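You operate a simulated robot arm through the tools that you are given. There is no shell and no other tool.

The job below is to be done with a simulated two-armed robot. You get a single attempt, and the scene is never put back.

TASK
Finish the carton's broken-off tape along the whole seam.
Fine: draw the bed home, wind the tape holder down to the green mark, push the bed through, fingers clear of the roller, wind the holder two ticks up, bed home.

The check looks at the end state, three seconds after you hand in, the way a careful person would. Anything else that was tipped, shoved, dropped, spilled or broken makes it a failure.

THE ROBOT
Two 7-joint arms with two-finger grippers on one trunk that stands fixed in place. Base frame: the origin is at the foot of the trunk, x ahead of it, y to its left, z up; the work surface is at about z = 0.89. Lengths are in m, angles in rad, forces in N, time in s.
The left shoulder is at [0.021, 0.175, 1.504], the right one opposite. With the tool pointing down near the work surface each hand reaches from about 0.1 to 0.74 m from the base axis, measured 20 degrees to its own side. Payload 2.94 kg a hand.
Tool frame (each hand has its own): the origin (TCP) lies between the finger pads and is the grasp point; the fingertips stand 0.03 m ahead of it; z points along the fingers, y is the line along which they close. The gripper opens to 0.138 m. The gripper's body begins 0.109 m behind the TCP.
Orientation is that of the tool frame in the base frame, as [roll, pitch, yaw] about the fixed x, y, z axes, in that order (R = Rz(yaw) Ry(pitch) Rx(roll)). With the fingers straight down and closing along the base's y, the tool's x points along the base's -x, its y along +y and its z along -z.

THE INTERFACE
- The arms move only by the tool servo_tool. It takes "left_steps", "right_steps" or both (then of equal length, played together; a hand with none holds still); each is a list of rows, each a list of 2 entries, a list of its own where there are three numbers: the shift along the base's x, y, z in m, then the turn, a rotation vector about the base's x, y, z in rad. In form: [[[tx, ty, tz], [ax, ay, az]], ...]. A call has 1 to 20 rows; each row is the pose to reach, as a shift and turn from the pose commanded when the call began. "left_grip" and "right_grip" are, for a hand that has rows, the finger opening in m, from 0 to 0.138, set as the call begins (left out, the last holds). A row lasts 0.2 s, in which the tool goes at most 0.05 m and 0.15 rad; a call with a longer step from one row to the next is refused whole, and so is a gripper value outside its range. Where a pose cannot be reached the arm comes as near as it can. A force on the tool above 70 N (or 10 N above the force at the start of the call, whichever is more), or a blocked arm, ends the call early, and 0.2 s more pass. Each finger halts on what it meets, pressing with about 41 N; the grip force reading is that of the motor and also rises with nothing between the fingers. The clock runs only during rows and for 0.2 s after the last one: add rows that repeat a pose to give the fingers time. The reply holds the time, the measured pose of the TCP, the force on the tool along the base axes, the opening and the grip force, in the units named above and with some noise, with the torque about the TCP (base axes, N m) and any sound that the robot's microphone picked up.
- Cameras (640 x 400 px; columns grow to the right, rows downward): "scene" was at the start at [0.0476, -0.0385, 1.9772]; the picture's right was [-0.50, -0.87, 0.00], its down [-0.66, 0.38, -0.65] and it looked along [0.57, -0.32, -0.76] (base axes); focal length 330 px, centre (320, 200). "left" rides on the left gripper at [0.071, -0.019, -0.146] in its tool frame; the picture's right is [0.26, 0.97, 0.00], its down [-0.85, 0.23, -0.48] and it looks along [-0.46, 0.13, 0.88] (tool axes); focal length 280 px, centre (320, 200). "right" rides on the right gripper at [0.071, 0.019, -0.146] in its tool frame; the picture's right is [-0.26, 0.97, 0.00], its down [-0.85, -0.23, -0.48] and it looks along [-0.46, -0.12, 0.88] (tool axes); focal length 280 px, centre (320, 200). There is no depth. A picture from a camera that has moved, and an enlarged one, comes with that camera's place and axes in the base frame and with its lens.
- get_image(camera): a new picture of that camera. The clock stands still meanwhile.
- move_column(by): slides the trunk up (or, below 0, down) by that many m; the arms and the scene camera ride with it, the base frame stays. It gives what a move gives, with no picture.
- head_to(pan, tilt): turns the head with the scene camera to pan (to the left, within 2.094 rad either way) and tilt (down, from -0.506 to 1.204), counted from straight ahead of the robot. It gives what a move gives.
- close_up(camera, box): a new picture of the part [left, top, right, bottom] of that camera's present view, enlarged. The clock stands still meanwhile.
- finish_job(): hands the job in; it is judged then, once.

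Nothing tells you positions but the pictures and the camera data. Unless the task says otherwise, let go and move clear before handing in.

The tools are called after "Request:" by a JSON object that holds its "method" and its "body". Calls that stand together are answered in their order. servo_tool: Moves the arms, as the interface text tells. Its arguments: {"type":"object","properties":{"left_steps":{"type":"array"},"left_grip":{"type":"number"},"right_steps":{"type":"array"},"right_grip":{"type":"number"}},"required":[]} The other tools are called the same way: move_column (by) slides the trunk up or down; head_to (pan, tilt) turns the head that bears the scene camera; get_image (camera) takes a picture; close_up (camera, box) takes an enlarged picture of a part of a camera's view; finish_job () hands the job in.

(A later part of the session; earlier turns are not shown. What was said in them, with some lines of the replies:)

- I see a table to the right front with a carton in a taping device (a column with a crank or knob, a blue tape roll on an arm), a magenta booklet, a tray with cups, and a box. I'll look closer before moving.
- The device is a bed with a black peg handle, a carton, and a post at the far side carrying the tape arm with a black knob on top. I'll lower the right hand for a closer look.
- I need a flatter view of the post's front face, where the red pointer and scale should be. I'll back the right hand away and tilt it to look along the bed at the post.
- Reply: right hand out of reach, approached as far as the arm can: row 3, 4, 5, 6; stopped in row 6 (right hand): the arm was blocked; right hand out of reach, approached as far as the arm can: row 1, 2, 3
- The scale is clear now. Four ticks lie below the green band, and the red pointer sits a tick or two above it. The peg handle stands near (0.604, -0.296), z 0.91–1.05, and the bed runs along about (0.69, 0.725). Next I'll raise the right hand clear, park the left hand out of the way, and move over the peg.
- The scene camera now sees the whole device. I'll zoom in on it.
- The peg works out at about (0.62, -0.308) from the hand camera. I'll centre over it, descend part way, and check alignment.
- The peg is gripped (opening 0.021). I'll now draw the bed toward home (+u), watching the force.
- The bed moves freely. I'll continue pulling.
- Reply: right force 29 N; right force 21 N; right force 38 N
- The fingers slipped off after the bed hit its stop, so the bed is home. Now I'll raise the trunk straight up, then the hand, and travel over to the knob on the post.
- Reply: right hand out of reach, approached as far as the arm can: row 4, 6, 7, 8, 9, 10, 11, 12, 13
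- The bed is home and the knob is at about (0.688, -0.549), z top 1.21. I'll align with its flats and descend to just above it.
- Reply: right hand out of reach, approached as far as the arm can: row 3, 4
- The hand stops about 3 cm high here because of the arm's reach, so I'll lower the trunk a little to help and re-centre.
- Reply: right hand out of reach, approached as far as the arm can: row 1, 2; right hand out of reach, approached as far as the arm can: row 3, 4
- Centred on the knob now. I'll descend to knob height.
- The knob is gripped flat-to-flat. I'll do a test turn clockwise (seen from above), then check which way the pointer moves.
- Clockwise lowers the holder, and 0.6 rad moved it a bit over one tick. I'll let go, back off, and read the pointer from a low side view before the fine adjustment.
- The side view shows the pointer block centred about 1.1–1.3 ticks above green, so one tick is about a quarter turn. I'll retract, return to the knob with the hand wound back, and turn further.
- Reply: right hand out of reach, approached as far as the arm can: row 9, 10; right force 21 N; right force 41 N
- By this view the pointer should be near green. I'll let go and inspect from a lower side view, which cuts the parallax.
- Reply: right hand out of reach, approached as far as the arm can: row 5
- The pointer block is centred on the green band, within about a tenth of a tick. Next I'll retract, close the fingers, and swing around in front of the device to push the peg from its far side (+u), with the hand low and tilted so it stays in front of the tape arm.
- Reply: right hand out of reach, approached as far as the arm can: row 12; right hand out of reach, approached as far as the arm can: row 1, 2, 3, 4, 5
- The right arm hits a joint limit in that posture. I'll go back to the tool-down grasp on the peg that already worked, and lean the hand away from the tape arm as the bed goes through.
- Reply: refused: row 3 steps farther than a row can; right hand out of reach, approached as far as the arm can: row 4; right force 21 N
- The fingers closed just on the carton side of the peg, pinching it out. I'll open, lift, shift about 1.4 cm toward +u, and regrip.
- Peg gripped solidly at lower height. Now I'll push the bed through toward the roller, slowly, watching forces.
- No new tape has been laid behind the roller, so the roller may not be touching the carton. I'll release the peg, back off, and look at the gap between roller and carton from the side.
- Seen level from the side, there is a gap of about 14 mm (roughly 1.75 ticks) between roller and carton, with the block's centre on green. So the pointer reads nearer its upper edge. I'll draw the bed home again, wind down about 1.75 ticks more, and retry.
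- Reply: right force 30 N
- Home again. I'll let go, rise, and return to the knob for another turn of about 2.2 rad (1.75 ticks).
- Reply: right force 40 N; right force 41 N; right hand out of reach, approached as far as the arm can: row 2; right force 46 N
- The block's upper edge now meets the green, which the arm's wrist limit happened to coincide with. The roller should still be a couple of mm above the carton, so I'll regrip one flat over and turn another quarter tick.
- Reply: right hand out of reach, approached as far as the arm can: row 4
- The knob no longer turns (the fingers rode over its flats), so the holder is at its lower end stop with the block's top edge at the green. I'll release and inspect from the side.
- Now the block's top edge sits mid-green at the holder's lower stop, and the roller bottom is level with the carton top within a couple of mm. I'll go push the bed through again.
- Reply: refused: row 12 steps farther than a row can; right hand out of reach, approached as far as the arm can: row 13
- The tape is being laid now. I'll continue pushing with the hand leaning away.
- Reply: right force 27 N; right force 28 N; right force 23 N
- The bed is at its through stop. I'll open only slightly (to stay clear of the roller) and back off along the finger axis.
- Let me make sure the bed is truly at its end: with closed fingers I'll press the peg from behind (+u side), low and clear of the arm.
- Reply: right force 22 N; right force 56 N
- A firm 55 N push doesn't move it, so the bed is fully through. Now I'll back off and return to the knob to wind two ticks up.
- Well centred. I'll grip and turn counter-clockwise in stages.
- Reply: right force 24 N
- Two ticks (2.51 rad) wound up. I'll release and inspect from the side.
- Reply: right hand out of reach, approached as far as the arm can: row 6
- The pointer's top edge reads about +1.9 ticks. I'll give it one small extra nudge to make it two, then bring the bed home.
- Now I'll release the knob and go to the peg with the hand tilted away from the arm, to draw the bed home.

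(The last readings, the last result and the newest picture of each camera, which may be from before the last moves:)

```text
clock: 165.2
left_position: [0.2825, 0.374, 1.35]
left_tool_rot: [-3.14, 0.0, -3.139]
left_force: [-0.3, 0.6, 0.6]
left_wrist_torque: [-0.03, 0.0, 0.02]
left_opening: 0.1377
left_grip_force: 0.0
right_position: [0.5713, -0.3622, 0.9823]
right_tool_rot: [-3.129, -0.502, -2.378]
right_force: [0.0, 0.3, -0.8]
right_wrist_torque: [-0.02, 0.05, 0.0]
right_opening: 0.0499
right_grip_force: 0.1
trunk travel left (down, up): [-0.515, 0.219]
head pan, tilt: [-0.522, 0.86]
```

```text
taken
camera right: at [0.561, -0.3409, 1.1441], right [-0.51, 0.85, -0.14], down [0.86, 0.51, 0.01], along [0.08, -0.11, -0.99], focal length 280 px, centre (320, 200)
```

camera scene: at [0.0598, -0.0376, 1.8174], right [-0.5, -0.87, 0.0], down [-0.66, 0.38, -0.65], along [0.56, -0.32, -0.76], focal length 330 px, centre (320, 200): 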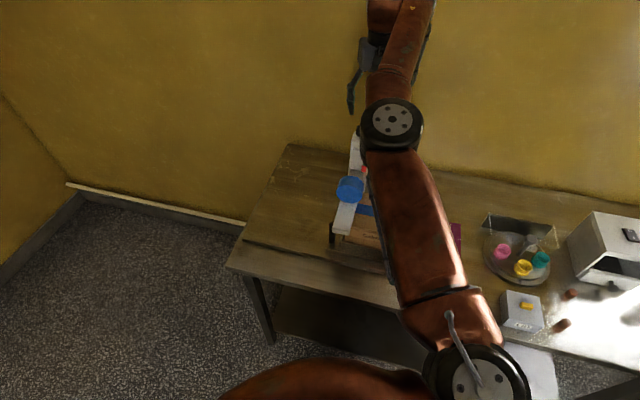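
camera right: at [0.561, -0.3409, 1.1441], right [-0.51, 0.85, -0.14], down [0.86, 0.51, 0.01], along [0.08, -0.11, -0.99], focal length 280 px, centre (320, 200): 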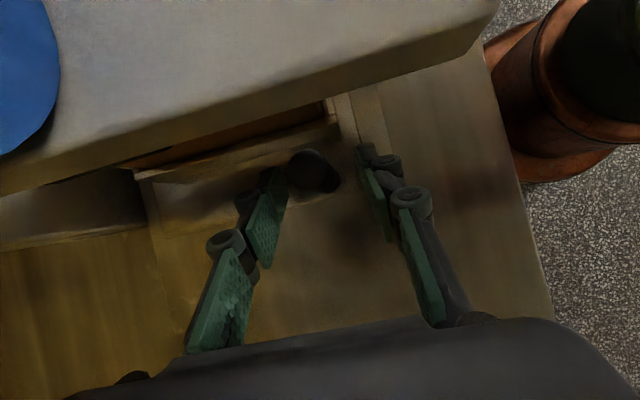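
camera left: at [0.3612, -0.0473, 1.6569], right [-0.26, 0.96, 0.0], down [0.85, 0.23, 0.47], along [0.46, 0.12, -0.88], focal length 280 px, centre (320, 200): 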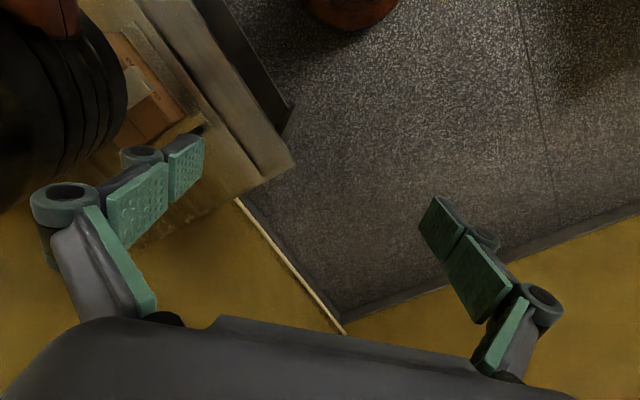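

Request:
{"method": "servo_tool", "body": {"right_steps": [[[0, 0, 0], [0, 0, 0]], [[0, 0, 0], [0, 0, 0]], [[0, 0, 0], [0, 0, 0]], [[0, 0, 0], [0, 0, 0]], [[0, 0, 0], [0, 0, 0]]], "right_grip": 0.0}}

Request:
{"method": "servo_tool", "body": {"right_steps": [[[0.0071, 0.0071, 0], [0, 0, 0]], [[0.0141, 0.0141, 0], [0, 0, 0]], [[0.0212, 0.0212, 0], [0, 0, 0]], [[0.0283, 0.0283, 0], [0, 0, 0]]]}}

Request:
{"method": "get_image", "body": {"camera": "right"}}

Request:
{"method": "close_up", "body": {"camera": "scene", "box": [290, 110, 440, 270]}}

```text
clock: 166.4
left_position: [0.2837, 0.3739, 1.3492]
left_tool_rot: [-3.14, -0.002, -3.14]
left_force: [0.6, -0.1, -0.6]
left_wrist_torque: [-0.02, 0.02, -0.02]
left_opening: 0.1379
left_grip_force: 0.0
right_position: [0.5697, -0.3625, 0.9831]
right_tool_rot: [-3.13, -0.503, -2.377]
right_force: [1.9, -3.3, -1.3]
right_wrist_torque: [-0.08, -0.09, -0.01]
right_opening: 0.0212
right_grip_force: 44.9
trunk travel left (down, up): [-0.515, 0.219]
head pan, tilt: [-0.522, 0.86]
```

```text
clock: 167.4
left_position: [0.2833, 0.3742, 1.3491]
left_tool_rot: [-3.14, -0.001, -3.139]
left_force: [0.8, -0.4, 0.3]
left_wrist_torque: [0.02, -0.03, 0.01]
left_opening: 0.1379
left_grip_force: 0.1
right_position: [0.5983, -0.334, 0.9821]
right_tool_rot: [-3.13, -0.504, -2.375]
right_force: [1.3, -3.8, -7.7]
right_wrist_torque: [-0.45, 0.42, -0.05]
right_opening: 0.0213
right_grip_force: 45.3
trunk travel left (down, up): [-0.515, 0.219]
head pan, tilt: [-0.522, 0.86]
```

```text
taken
camera right: at [0.5906, -0.3129, 1.1439], right [-0.51, 0.85, -0.13], down [0.86, 0.51, 0.01], along [0.08, -0.11, -0.99], focal length 280 px, centre (320, 200)
```

right: 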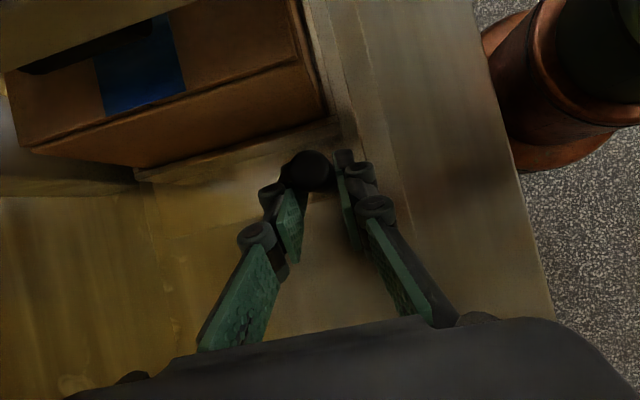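

```text
2.50 times, centred on (365, 190) of scene
camera zoom: at [0.0604, -0.0375, 1.8173], right [-0.5, -0.87, 0.0], down [-0.66, 0.38, -0.65], along [0.56, -0.32, -0.76], focal length 826 px, centre (208, 225)
```

zoom: 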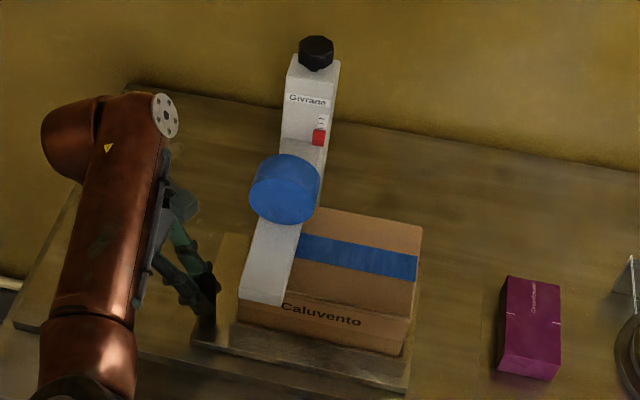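

The tape now runs to the very end edge of the carton. I'll continue home, straightening the hand as I go.

Request:
{"method": "servo_tool", "body": {"right_steps": [[[0.0071, 0.0071, 0], [0.071, -0.071, 0]], [[0.0141, 0.0141, 0], [0.141, -0.141, 0]], [[0.0212, 0.0212, 0], [0.212, -0.212, 0]], [[0.0283, 0.0283, 0], [0.283, -0.283, 0]], [[0.0354, 0.0354, 0], [0.354, -0.354, 0]]]}}

Request:
{"method": "servo_tool", "body": {"right_steps": [[[0.0106, 0.0106, 0], [0, 0, 0]], [[0.0212, 0.0212, 0], [0, 0, 0]], [[0.0318, 0.0318, 0], [0, 0, 0]], [[0.0424, 0.0424, 0], [0, 0, 0]], [[0.053, 0.053, 0], [0, 0, 0]], [[0.0636, 0.0636, 0], [0, 0, 0]], [[0.0742, 0.0742, 0], [0, 0, 0]], [[0.0848, 0.0848, 0], [0, 0, 0]], [[0.0954, 0.0954, 0], [0, 0, 0]], [[0.106, 0.106, 0], [0, 0, 0]]]}}

Request:
{"method": "get_image", "body": {"camera": "right"}}

Request:
{"method": "close_up", "body": {"camera": "scene", "box": [250, 110, 400, 270]}}

```text
clock: 168.6
left_position: [0.2826, 0.3736, 1.3502]
left_tool_rot: [-3.14, 0.0, -3.14]
left_force: [-0.6, 1.0, -0.4]
left_wrist_torque: [0.06, 0.02, 0.07]
left_opening: 0.138
left_grip_force: 0.0
right_position: [0.633, -0.3006, 0.9853]
right_tool_rot: [-3.137, -0.001, -2.375]
right_force: [2.0, -5.3, 5.8]
right_wrist_torque: [-1.05, 0.83, -0.04]
right_opening: 0.0215
right_grip_force: 44.2
trunk travel left (down, up): [-0.515, 0.219]
head pan, tilt: [-0.522, 0.86]
```

```text
clock: 170.8
left_position: [0.2838, 0.3735, 1.3507]
left_tool_rot: [-3.138, -0.003, -3.141]
left_force: [-0.9, 0.4, 0.5]
left_wrist_torque: [-0.02, 0.01, 0.01]
left_opening: 0.1381
left_grip_force: 0.0
right_position: [0.7405, -0.1938, 0.9842]
right_tool_rot: [-3.14, -0.003, -2.374]
right_force: [7.7, -9.2, 9.3]
right_wrist_torque: [-0.39, 0.28, -0.03]
right_opening: 0.0215
right_grip_force: 45.0
trunk travel left (down, up): [-0.515, 0.219]
head pan, tilt: [-0.522, 0.86]
```

```text
taken
camera right: at [0.6757, -0.2273, 1.1299], right [-0.48, 0.88, 0.0], down [0.77, 0.42, 0.47], along [0.42, 0.23, -0.88], focal length 280 px, centre (320, 200)
```

right: 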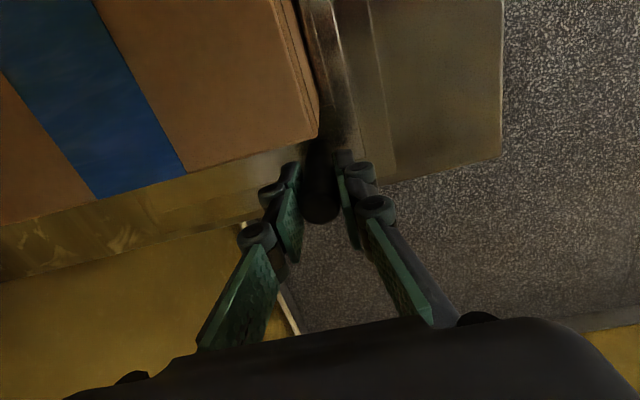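

```text
2.50 times, centred on (325, 190) of scene
camera zoom: at [0.0594, -0.0378, 1.8174], right [-0.5, -0.87, 0.0], down [-0.66, 0.38, -0.65], along [0.56, -0.32, -0.76], focal length 826 px, centre (308, 225)
```

zoom: 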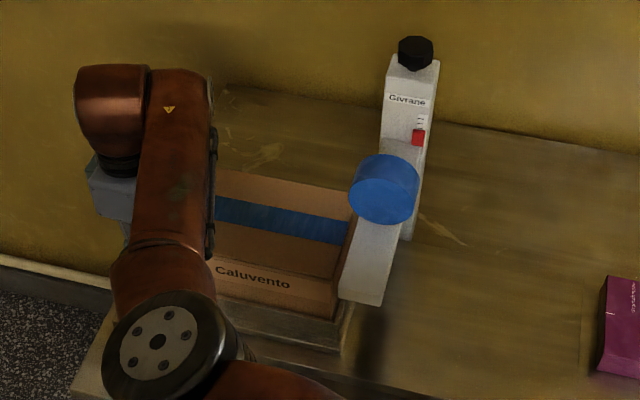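

Request:
{"method": "servo_tool", "body": {"right_steps": [[[0.005, 0.003, 0], [0, 0, 0]], [[0.0085, 0.0065, 0], [0, 0, 0]], [[0.012, 0.01, 0], [0, 0, 0]], [[0.0145, 0.0125, 0], [0, 0, 0]], [[0.0145, 0.0125, 0], [0, 0, 0]]]}}

```text
clock: 172.0
left_position: [0.2824, 0.3743, 1.3496]
left_tool_rot: [-3.14, 0.0, -3.139]
left_force: [0.5, 0.2, -0.7]
left_wrist_torque: [-0.01, 0.0, 0.01]
left_opening: 0.1378
left_grip_force: 0.0
right_position: [0.7531, -0.179, 0.9841]
right_tool_rot: [-3.139, -0.002, -2.375]
right_force: [-0.8, -3.4, 11.9]
right_wrist_torque: [-0.41, 0.33, 0.04]
right_opening: 0.0212
right_grip_force: 44.8
trunk travel left (down, up): [-0.515, 0.219]
head pan, tilt: [-0.522, 0.86]
```

Request:
{"method": "servo_tool", "body": {"right_steps": [[[0.003, 0.003, 0], [0, 0, 0]], [[0.0055, 0.0055, 0], [0, 0, 0]], [[0.0055, 0.0055, 0], [0, 0, 0]]]}}

```text
clock: 172.8
left_position: [0.2789, 0.3724, 1.351]
left_tool_rot: [3.141, 0.002, -3.14]
left_force: [0.0, -0.3, 0.1]
left_wrist_torque: [0.03, 0.02, 0.01]
left_opening: 0.1378
left_grip_force: 0.0
right_position: [0.7551, -0.1778, 0.9846]
right_tool_rot: [3.141, -0.007, -2.377]
right_force: [-29.3, -20.3, 4.4]
right_wrist_torque: [-0.57, 0.82, 0.0]
right_opening: 0.022
right_grip_force: 44.8
trunk travel left (down, up): [-0.515, 0.219]
head pan, tilt: [-0.522, 0.86]
```

Home stop reached (35 N). I'll relax, let go, and lift clear.

Request:
{"method": "servo_tool", "body": {"right_steps": [[[-0.0035, -0.0035, 0], [0, 0, 0]], [[-0.0035, -0.0035, 0], [0, 0, 0]], [[-0.0035, -0.0035, 0], [0, 0, 0]], [[-0.0035, -0.0035, 0], [0, 0, 0]], [[-0.0035, -0.0035, 0.045], [0, 0, 0]], [[-0.0035, -0.0035, 0.09], [0, 0, 0]], [[-0.0035, -0.0035, 0.135], [0, 0, 0]], [[-0.0035, -0.0035, 0.18], [0, 0, 0]], [[-0.0035, -0.0035, 0.225], [0, 0, 0]], [[-0.0035, -0.0035, 0.27], [0, 0, 0]], [[-0.0035, -0.0035, 0.31], [0, 0, 0]]], "right_grip": 0.08}}

Request:
{"method": "servo_tool", "body": {"right_steps": [[[-0.03, -0.037, 0], [0, 0, -0.05]], [[-0.06, -0.074, 0], [0, 0, -0.1]], [[-0.09, -0.111, 0], [0, 0, -0.15]], [[-0.12, -0.148, 0], [0, 0, -0.2]], [[-0.15, -0.185, 0], [0, 0, -0.25]], [[-0.18, -0.222, 0], [0, 0, -0.3]], [[-0.21, -0.259, 0], [0, 0, -0.35]], [[-0.24, -0.296, 0.01], [0, 0, -0.4]], [[-0.27, -0.333, 0.02], [0, 0, -0.467]], [[-0.3, -0.37, 0.02], [0, 0, -0.467]], [[-0.33, -0.407, 0.02], [0, 0, -0.467]], [[-0.36, -0.444, 0.02], [0, 0, -0.467]], [[-0.4, -0.474, 0.02], [0, 0, -0.467]]]}}

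Request:
{"method": "get_image", "body": {"camera": "scene"}}

Request:
{"method": "get_image", "body": {"camera": "right"}}

```text
clock: 175.2
left_position: [0.283, 0.3733, 1.3503]
left_tool_rot: [-3.14, 0.0, -3.14]
left_force: [-0.4, 0.3, 0.2]
left_wrist_torque: [0.03, -0.05, -0.01]
left_opening: 0.1377
left_grip_force: 0.0
right_position: [0.7558, -0.1772, 1.2937]
right_tool_rot: [-3.139, -0.003, -2.373]
right_force: [-0.5, -0.8, -1.1]
right_wrist_torque: [-0.01, 0.0, 0.0]
right_opening: 0.0801
right_grip_force: 0.2
trunk travel left (down, up): [-0.515, 0.219]
head pan, tilt: [-0.522, 0.86]
```

```text
clock: 178.0
left_position: [0.2819, 0.3727, 1.3504]
left_tool_rot: [3.141, -0.001, -3.139]
left_force: [-0.6, 0.3, 1.1]
left_wrist_torque: [0.01, -0.06, 0.0]
left_opening: 0.138
left_grip_force: 0.1
right_position: [0.357, -0.6509, 1.313]
right_tool_rot: [3.141, 0.0, -2.842]
right_force: [0.8, 0.2, -0.6]
right_wrist_torque: [0.04, -0.03, 0.0]
right_opening: 0.0802
right_grip_force: 0.1
trunk travel left (down, up): [-0.515, 0.219]
head pan, tilt: [-0.522, 0.86]
```

```text
taken
camera scene: at [0.0572, -0.0394, 1.8175], right [-0.5, -0.87, 0.0], down [-0.66, 0.38, -0.65], along [0.57, -0.32, -0.76], focal length 330 px, centre (320, 200)
```

scene: 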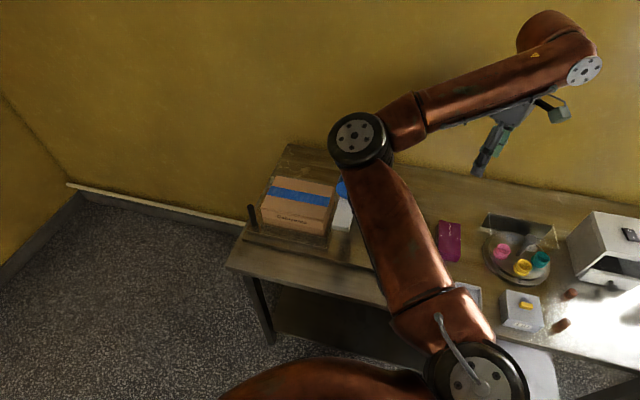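

```text
taken
camera right: at [0.2846, -0.6536, 1.4591], right [-0.04, 1.0, 0.0], down [0.88, 0.03, 0.47], along [0.47, 0.02, -0.88], focal length 280 px, centre (320, 200)
```

right: 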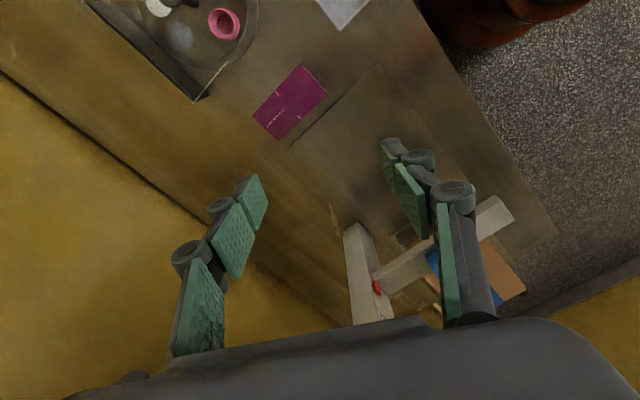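

Request:
{"method": "close_up", "body": {"camera": "scene", "box": [235, 160, 355, 260]}}

Request:
{"method": "servo_tool", "body": {"right_steps": [[[0, 0, -0.03], [0, -0.12, 0.03]], [[0, 0, -0.07], [0, -0.24, 0.06]], [[0, 0, -0.11], [0.01, -0.36, 0.09]], [[0, 0, -0.15], [0.02, -0.48, 0.12]], [[0, 0, -0.19], [0.03, -0.6, 0.15]], [[0, 0, -0.23], [0.03, -0.7, 0.18]], [[0, 0, -0.25], [0.03, -0.8, 0.18]], [[0, 0, -0.27], [0.04, -0.92, 0.18]], [[0, 0, -0.27], [0.04, -0.92, 0.18]]]}}

Request:
{"method": "close_up", "body": {"camera": "right", "box": [340, 240, 370, 290]}}

Request:
{"method": "get_image", "body": {"camera": "right"}}

```text
4.00 times, centred on (295, 210) of scene
camera zoom: at [0.0572, -0.0394, 1.8175], right [-0.5, -0.87, 0.0], down [-0.66, 0.38, -0.65], along [0.57, -0.32, -0.76], focal length 1322 px, centre (420, 160)
```

zoom: 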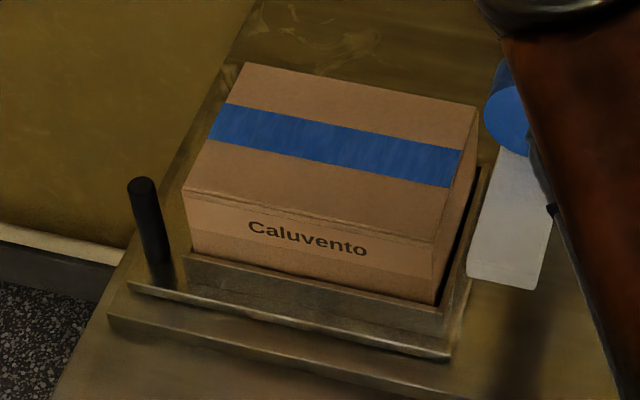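

```text
clock: 180.0
left_position: [0.2838, 0.3751, 1.3501]
left_tool_rot: [-3.141, -0.001, -3.138]
left_force: [-0.9, -0.2, 0.2]
left_wrist_torque: [-0.06, 0.03, 0.03]
left_opening: 0.1381
left_grip_force: 0.0
right_position: [0.356, -0.6493, 1.0445]
right_tool_rot: [-2.711, 0.84, -2.453]
right_force: [0.6, -0.1, 0.1]
right_wrist_torque: [0.0, 0.05, -0.01]
right_opening: 0.08
right_grip_force: 0.0
trunk travel left (down, up): [-0.515, 0.219]
head pan, tilt: [-0.522, 0.86]
```

```text
8.00 times, centred on (355, 265) of right
camera zoom: at [0.1992, -0.6778, 1.0742], right [-0.19, 0.98, -0.07], down [0.14, 0.1, 0.98], along [0.97, 0.18, -0.16], focal length 2243 px, centre (40, -320)
```

zoom: 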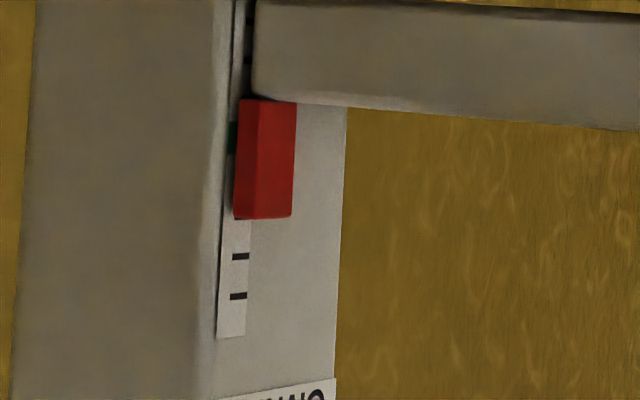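

```text
taken
camera right: at [0.1992, -0.6778, 1.0742], right [-0.19, 0.98, -0.07], down [0.14, 0.1, 0.98], along [0.97, 0.18, -0.16], focal length 280 px, centre (320, 200)
```

right: 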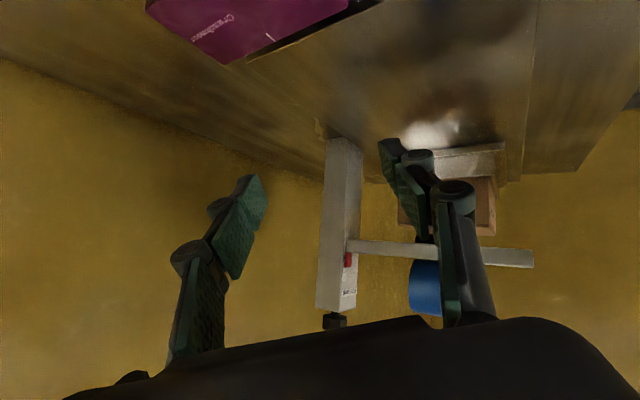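

The tape covers the whole seam, the pointer's top edge is exactly two ticks above green, and the bed is home. I'll raise the hand clear and hand in.

Request:
{"method": "servo_tool", "body": {"right_steps": [[[0, 0, 0.03], [-0.005, 0.12, -0.02]], [[0, 0, 0.07], [-0.01, 0.24, -0.05]], [[0, 0, 0.11], [-0.016, 0.36, -0.075]], [[0, 0, 0.15], [-0.02, 0.48, -0.1]], [[0, 0, 0.19], [-0.026, 0.6, -0.125]], [[0, 0, 0.22], [-0.03, 0.71, -0.145]], [[0, 0, 0.25], [-0.036, 0.82, -0.165]], [[0, 0, 0.28], [-0.04, 0.92, -0.18]]]}}

Request:
{"method": "get_image", "body": {"camera": "scene"}}

```text
clock: 181.8
left_position: [0.2838, 0.3743, 1.3497]
left_tool_rot: [-3.139, -0.002, -3.138]
left_force: [-0.2, -0.3, 0.9]
left_wrist_torque: [-0.03, 0.02, 0.01]
left_opening: 0.138
left_grip_force: 0.0
right_position: [0.3586, -0.6526, 1.3237]
right_tool_rot: [-3.14, -0.003, -2.844]
right_force: [-0.8, -0.1, -0.3]
right_wrist_torque: [0.03, 0.01, 0.02]
right_opening: 0.0801
right_grip_force: 0.1
trunk travel left (down, up): [-0.515, 0.219]
head pan, tilt: [-0.522, 0.86]
```

```text
taken
camera scene: at [0.0594, -0.0374, 1.8174], right [-0.5, -0.87, 0.0], down [-0.66, 0.38, -0.65], along [0.56, -0.32, -0.76], focal length 330 px, centre (320, 200)
```

scene: 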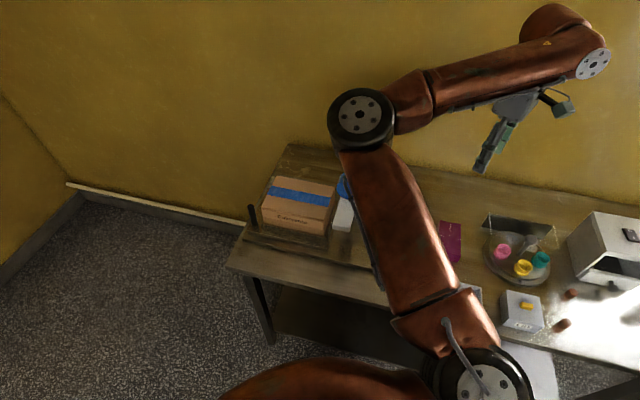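

The carton is fully taped, the bed is home, the holder is two ticks up, and both hands are clear with nothing else disturbed. I'm handing in the job.

Request:
{"method": "finish_job", "body": {}}

```text
The job is handed in.
```

The carton's seam is taped from end to end. The bed is home, and the holder is wound two ticks above the green mark. I've handed the job in and don't have the verdict yet.

- **First pass laid no tape:** I first set the red pointer's centre on the green, and the roller passed about 14 mm above the carton. I drew the bed home and wound down until the pointer's top edge met the green. The knob reached its lower stop there, and the second pass taped the whole seam.
- **Two ticks up:** I counted the two ticks from that same top edge. Read from the pointer's centre instead, the holder is only about half a tick above green.
- **Roller and surroundings:** I kept the fingers clear of the roller on the push. Nothing else looks tipped or moved in the final picture. Both hands have let go and are clear of the bed.
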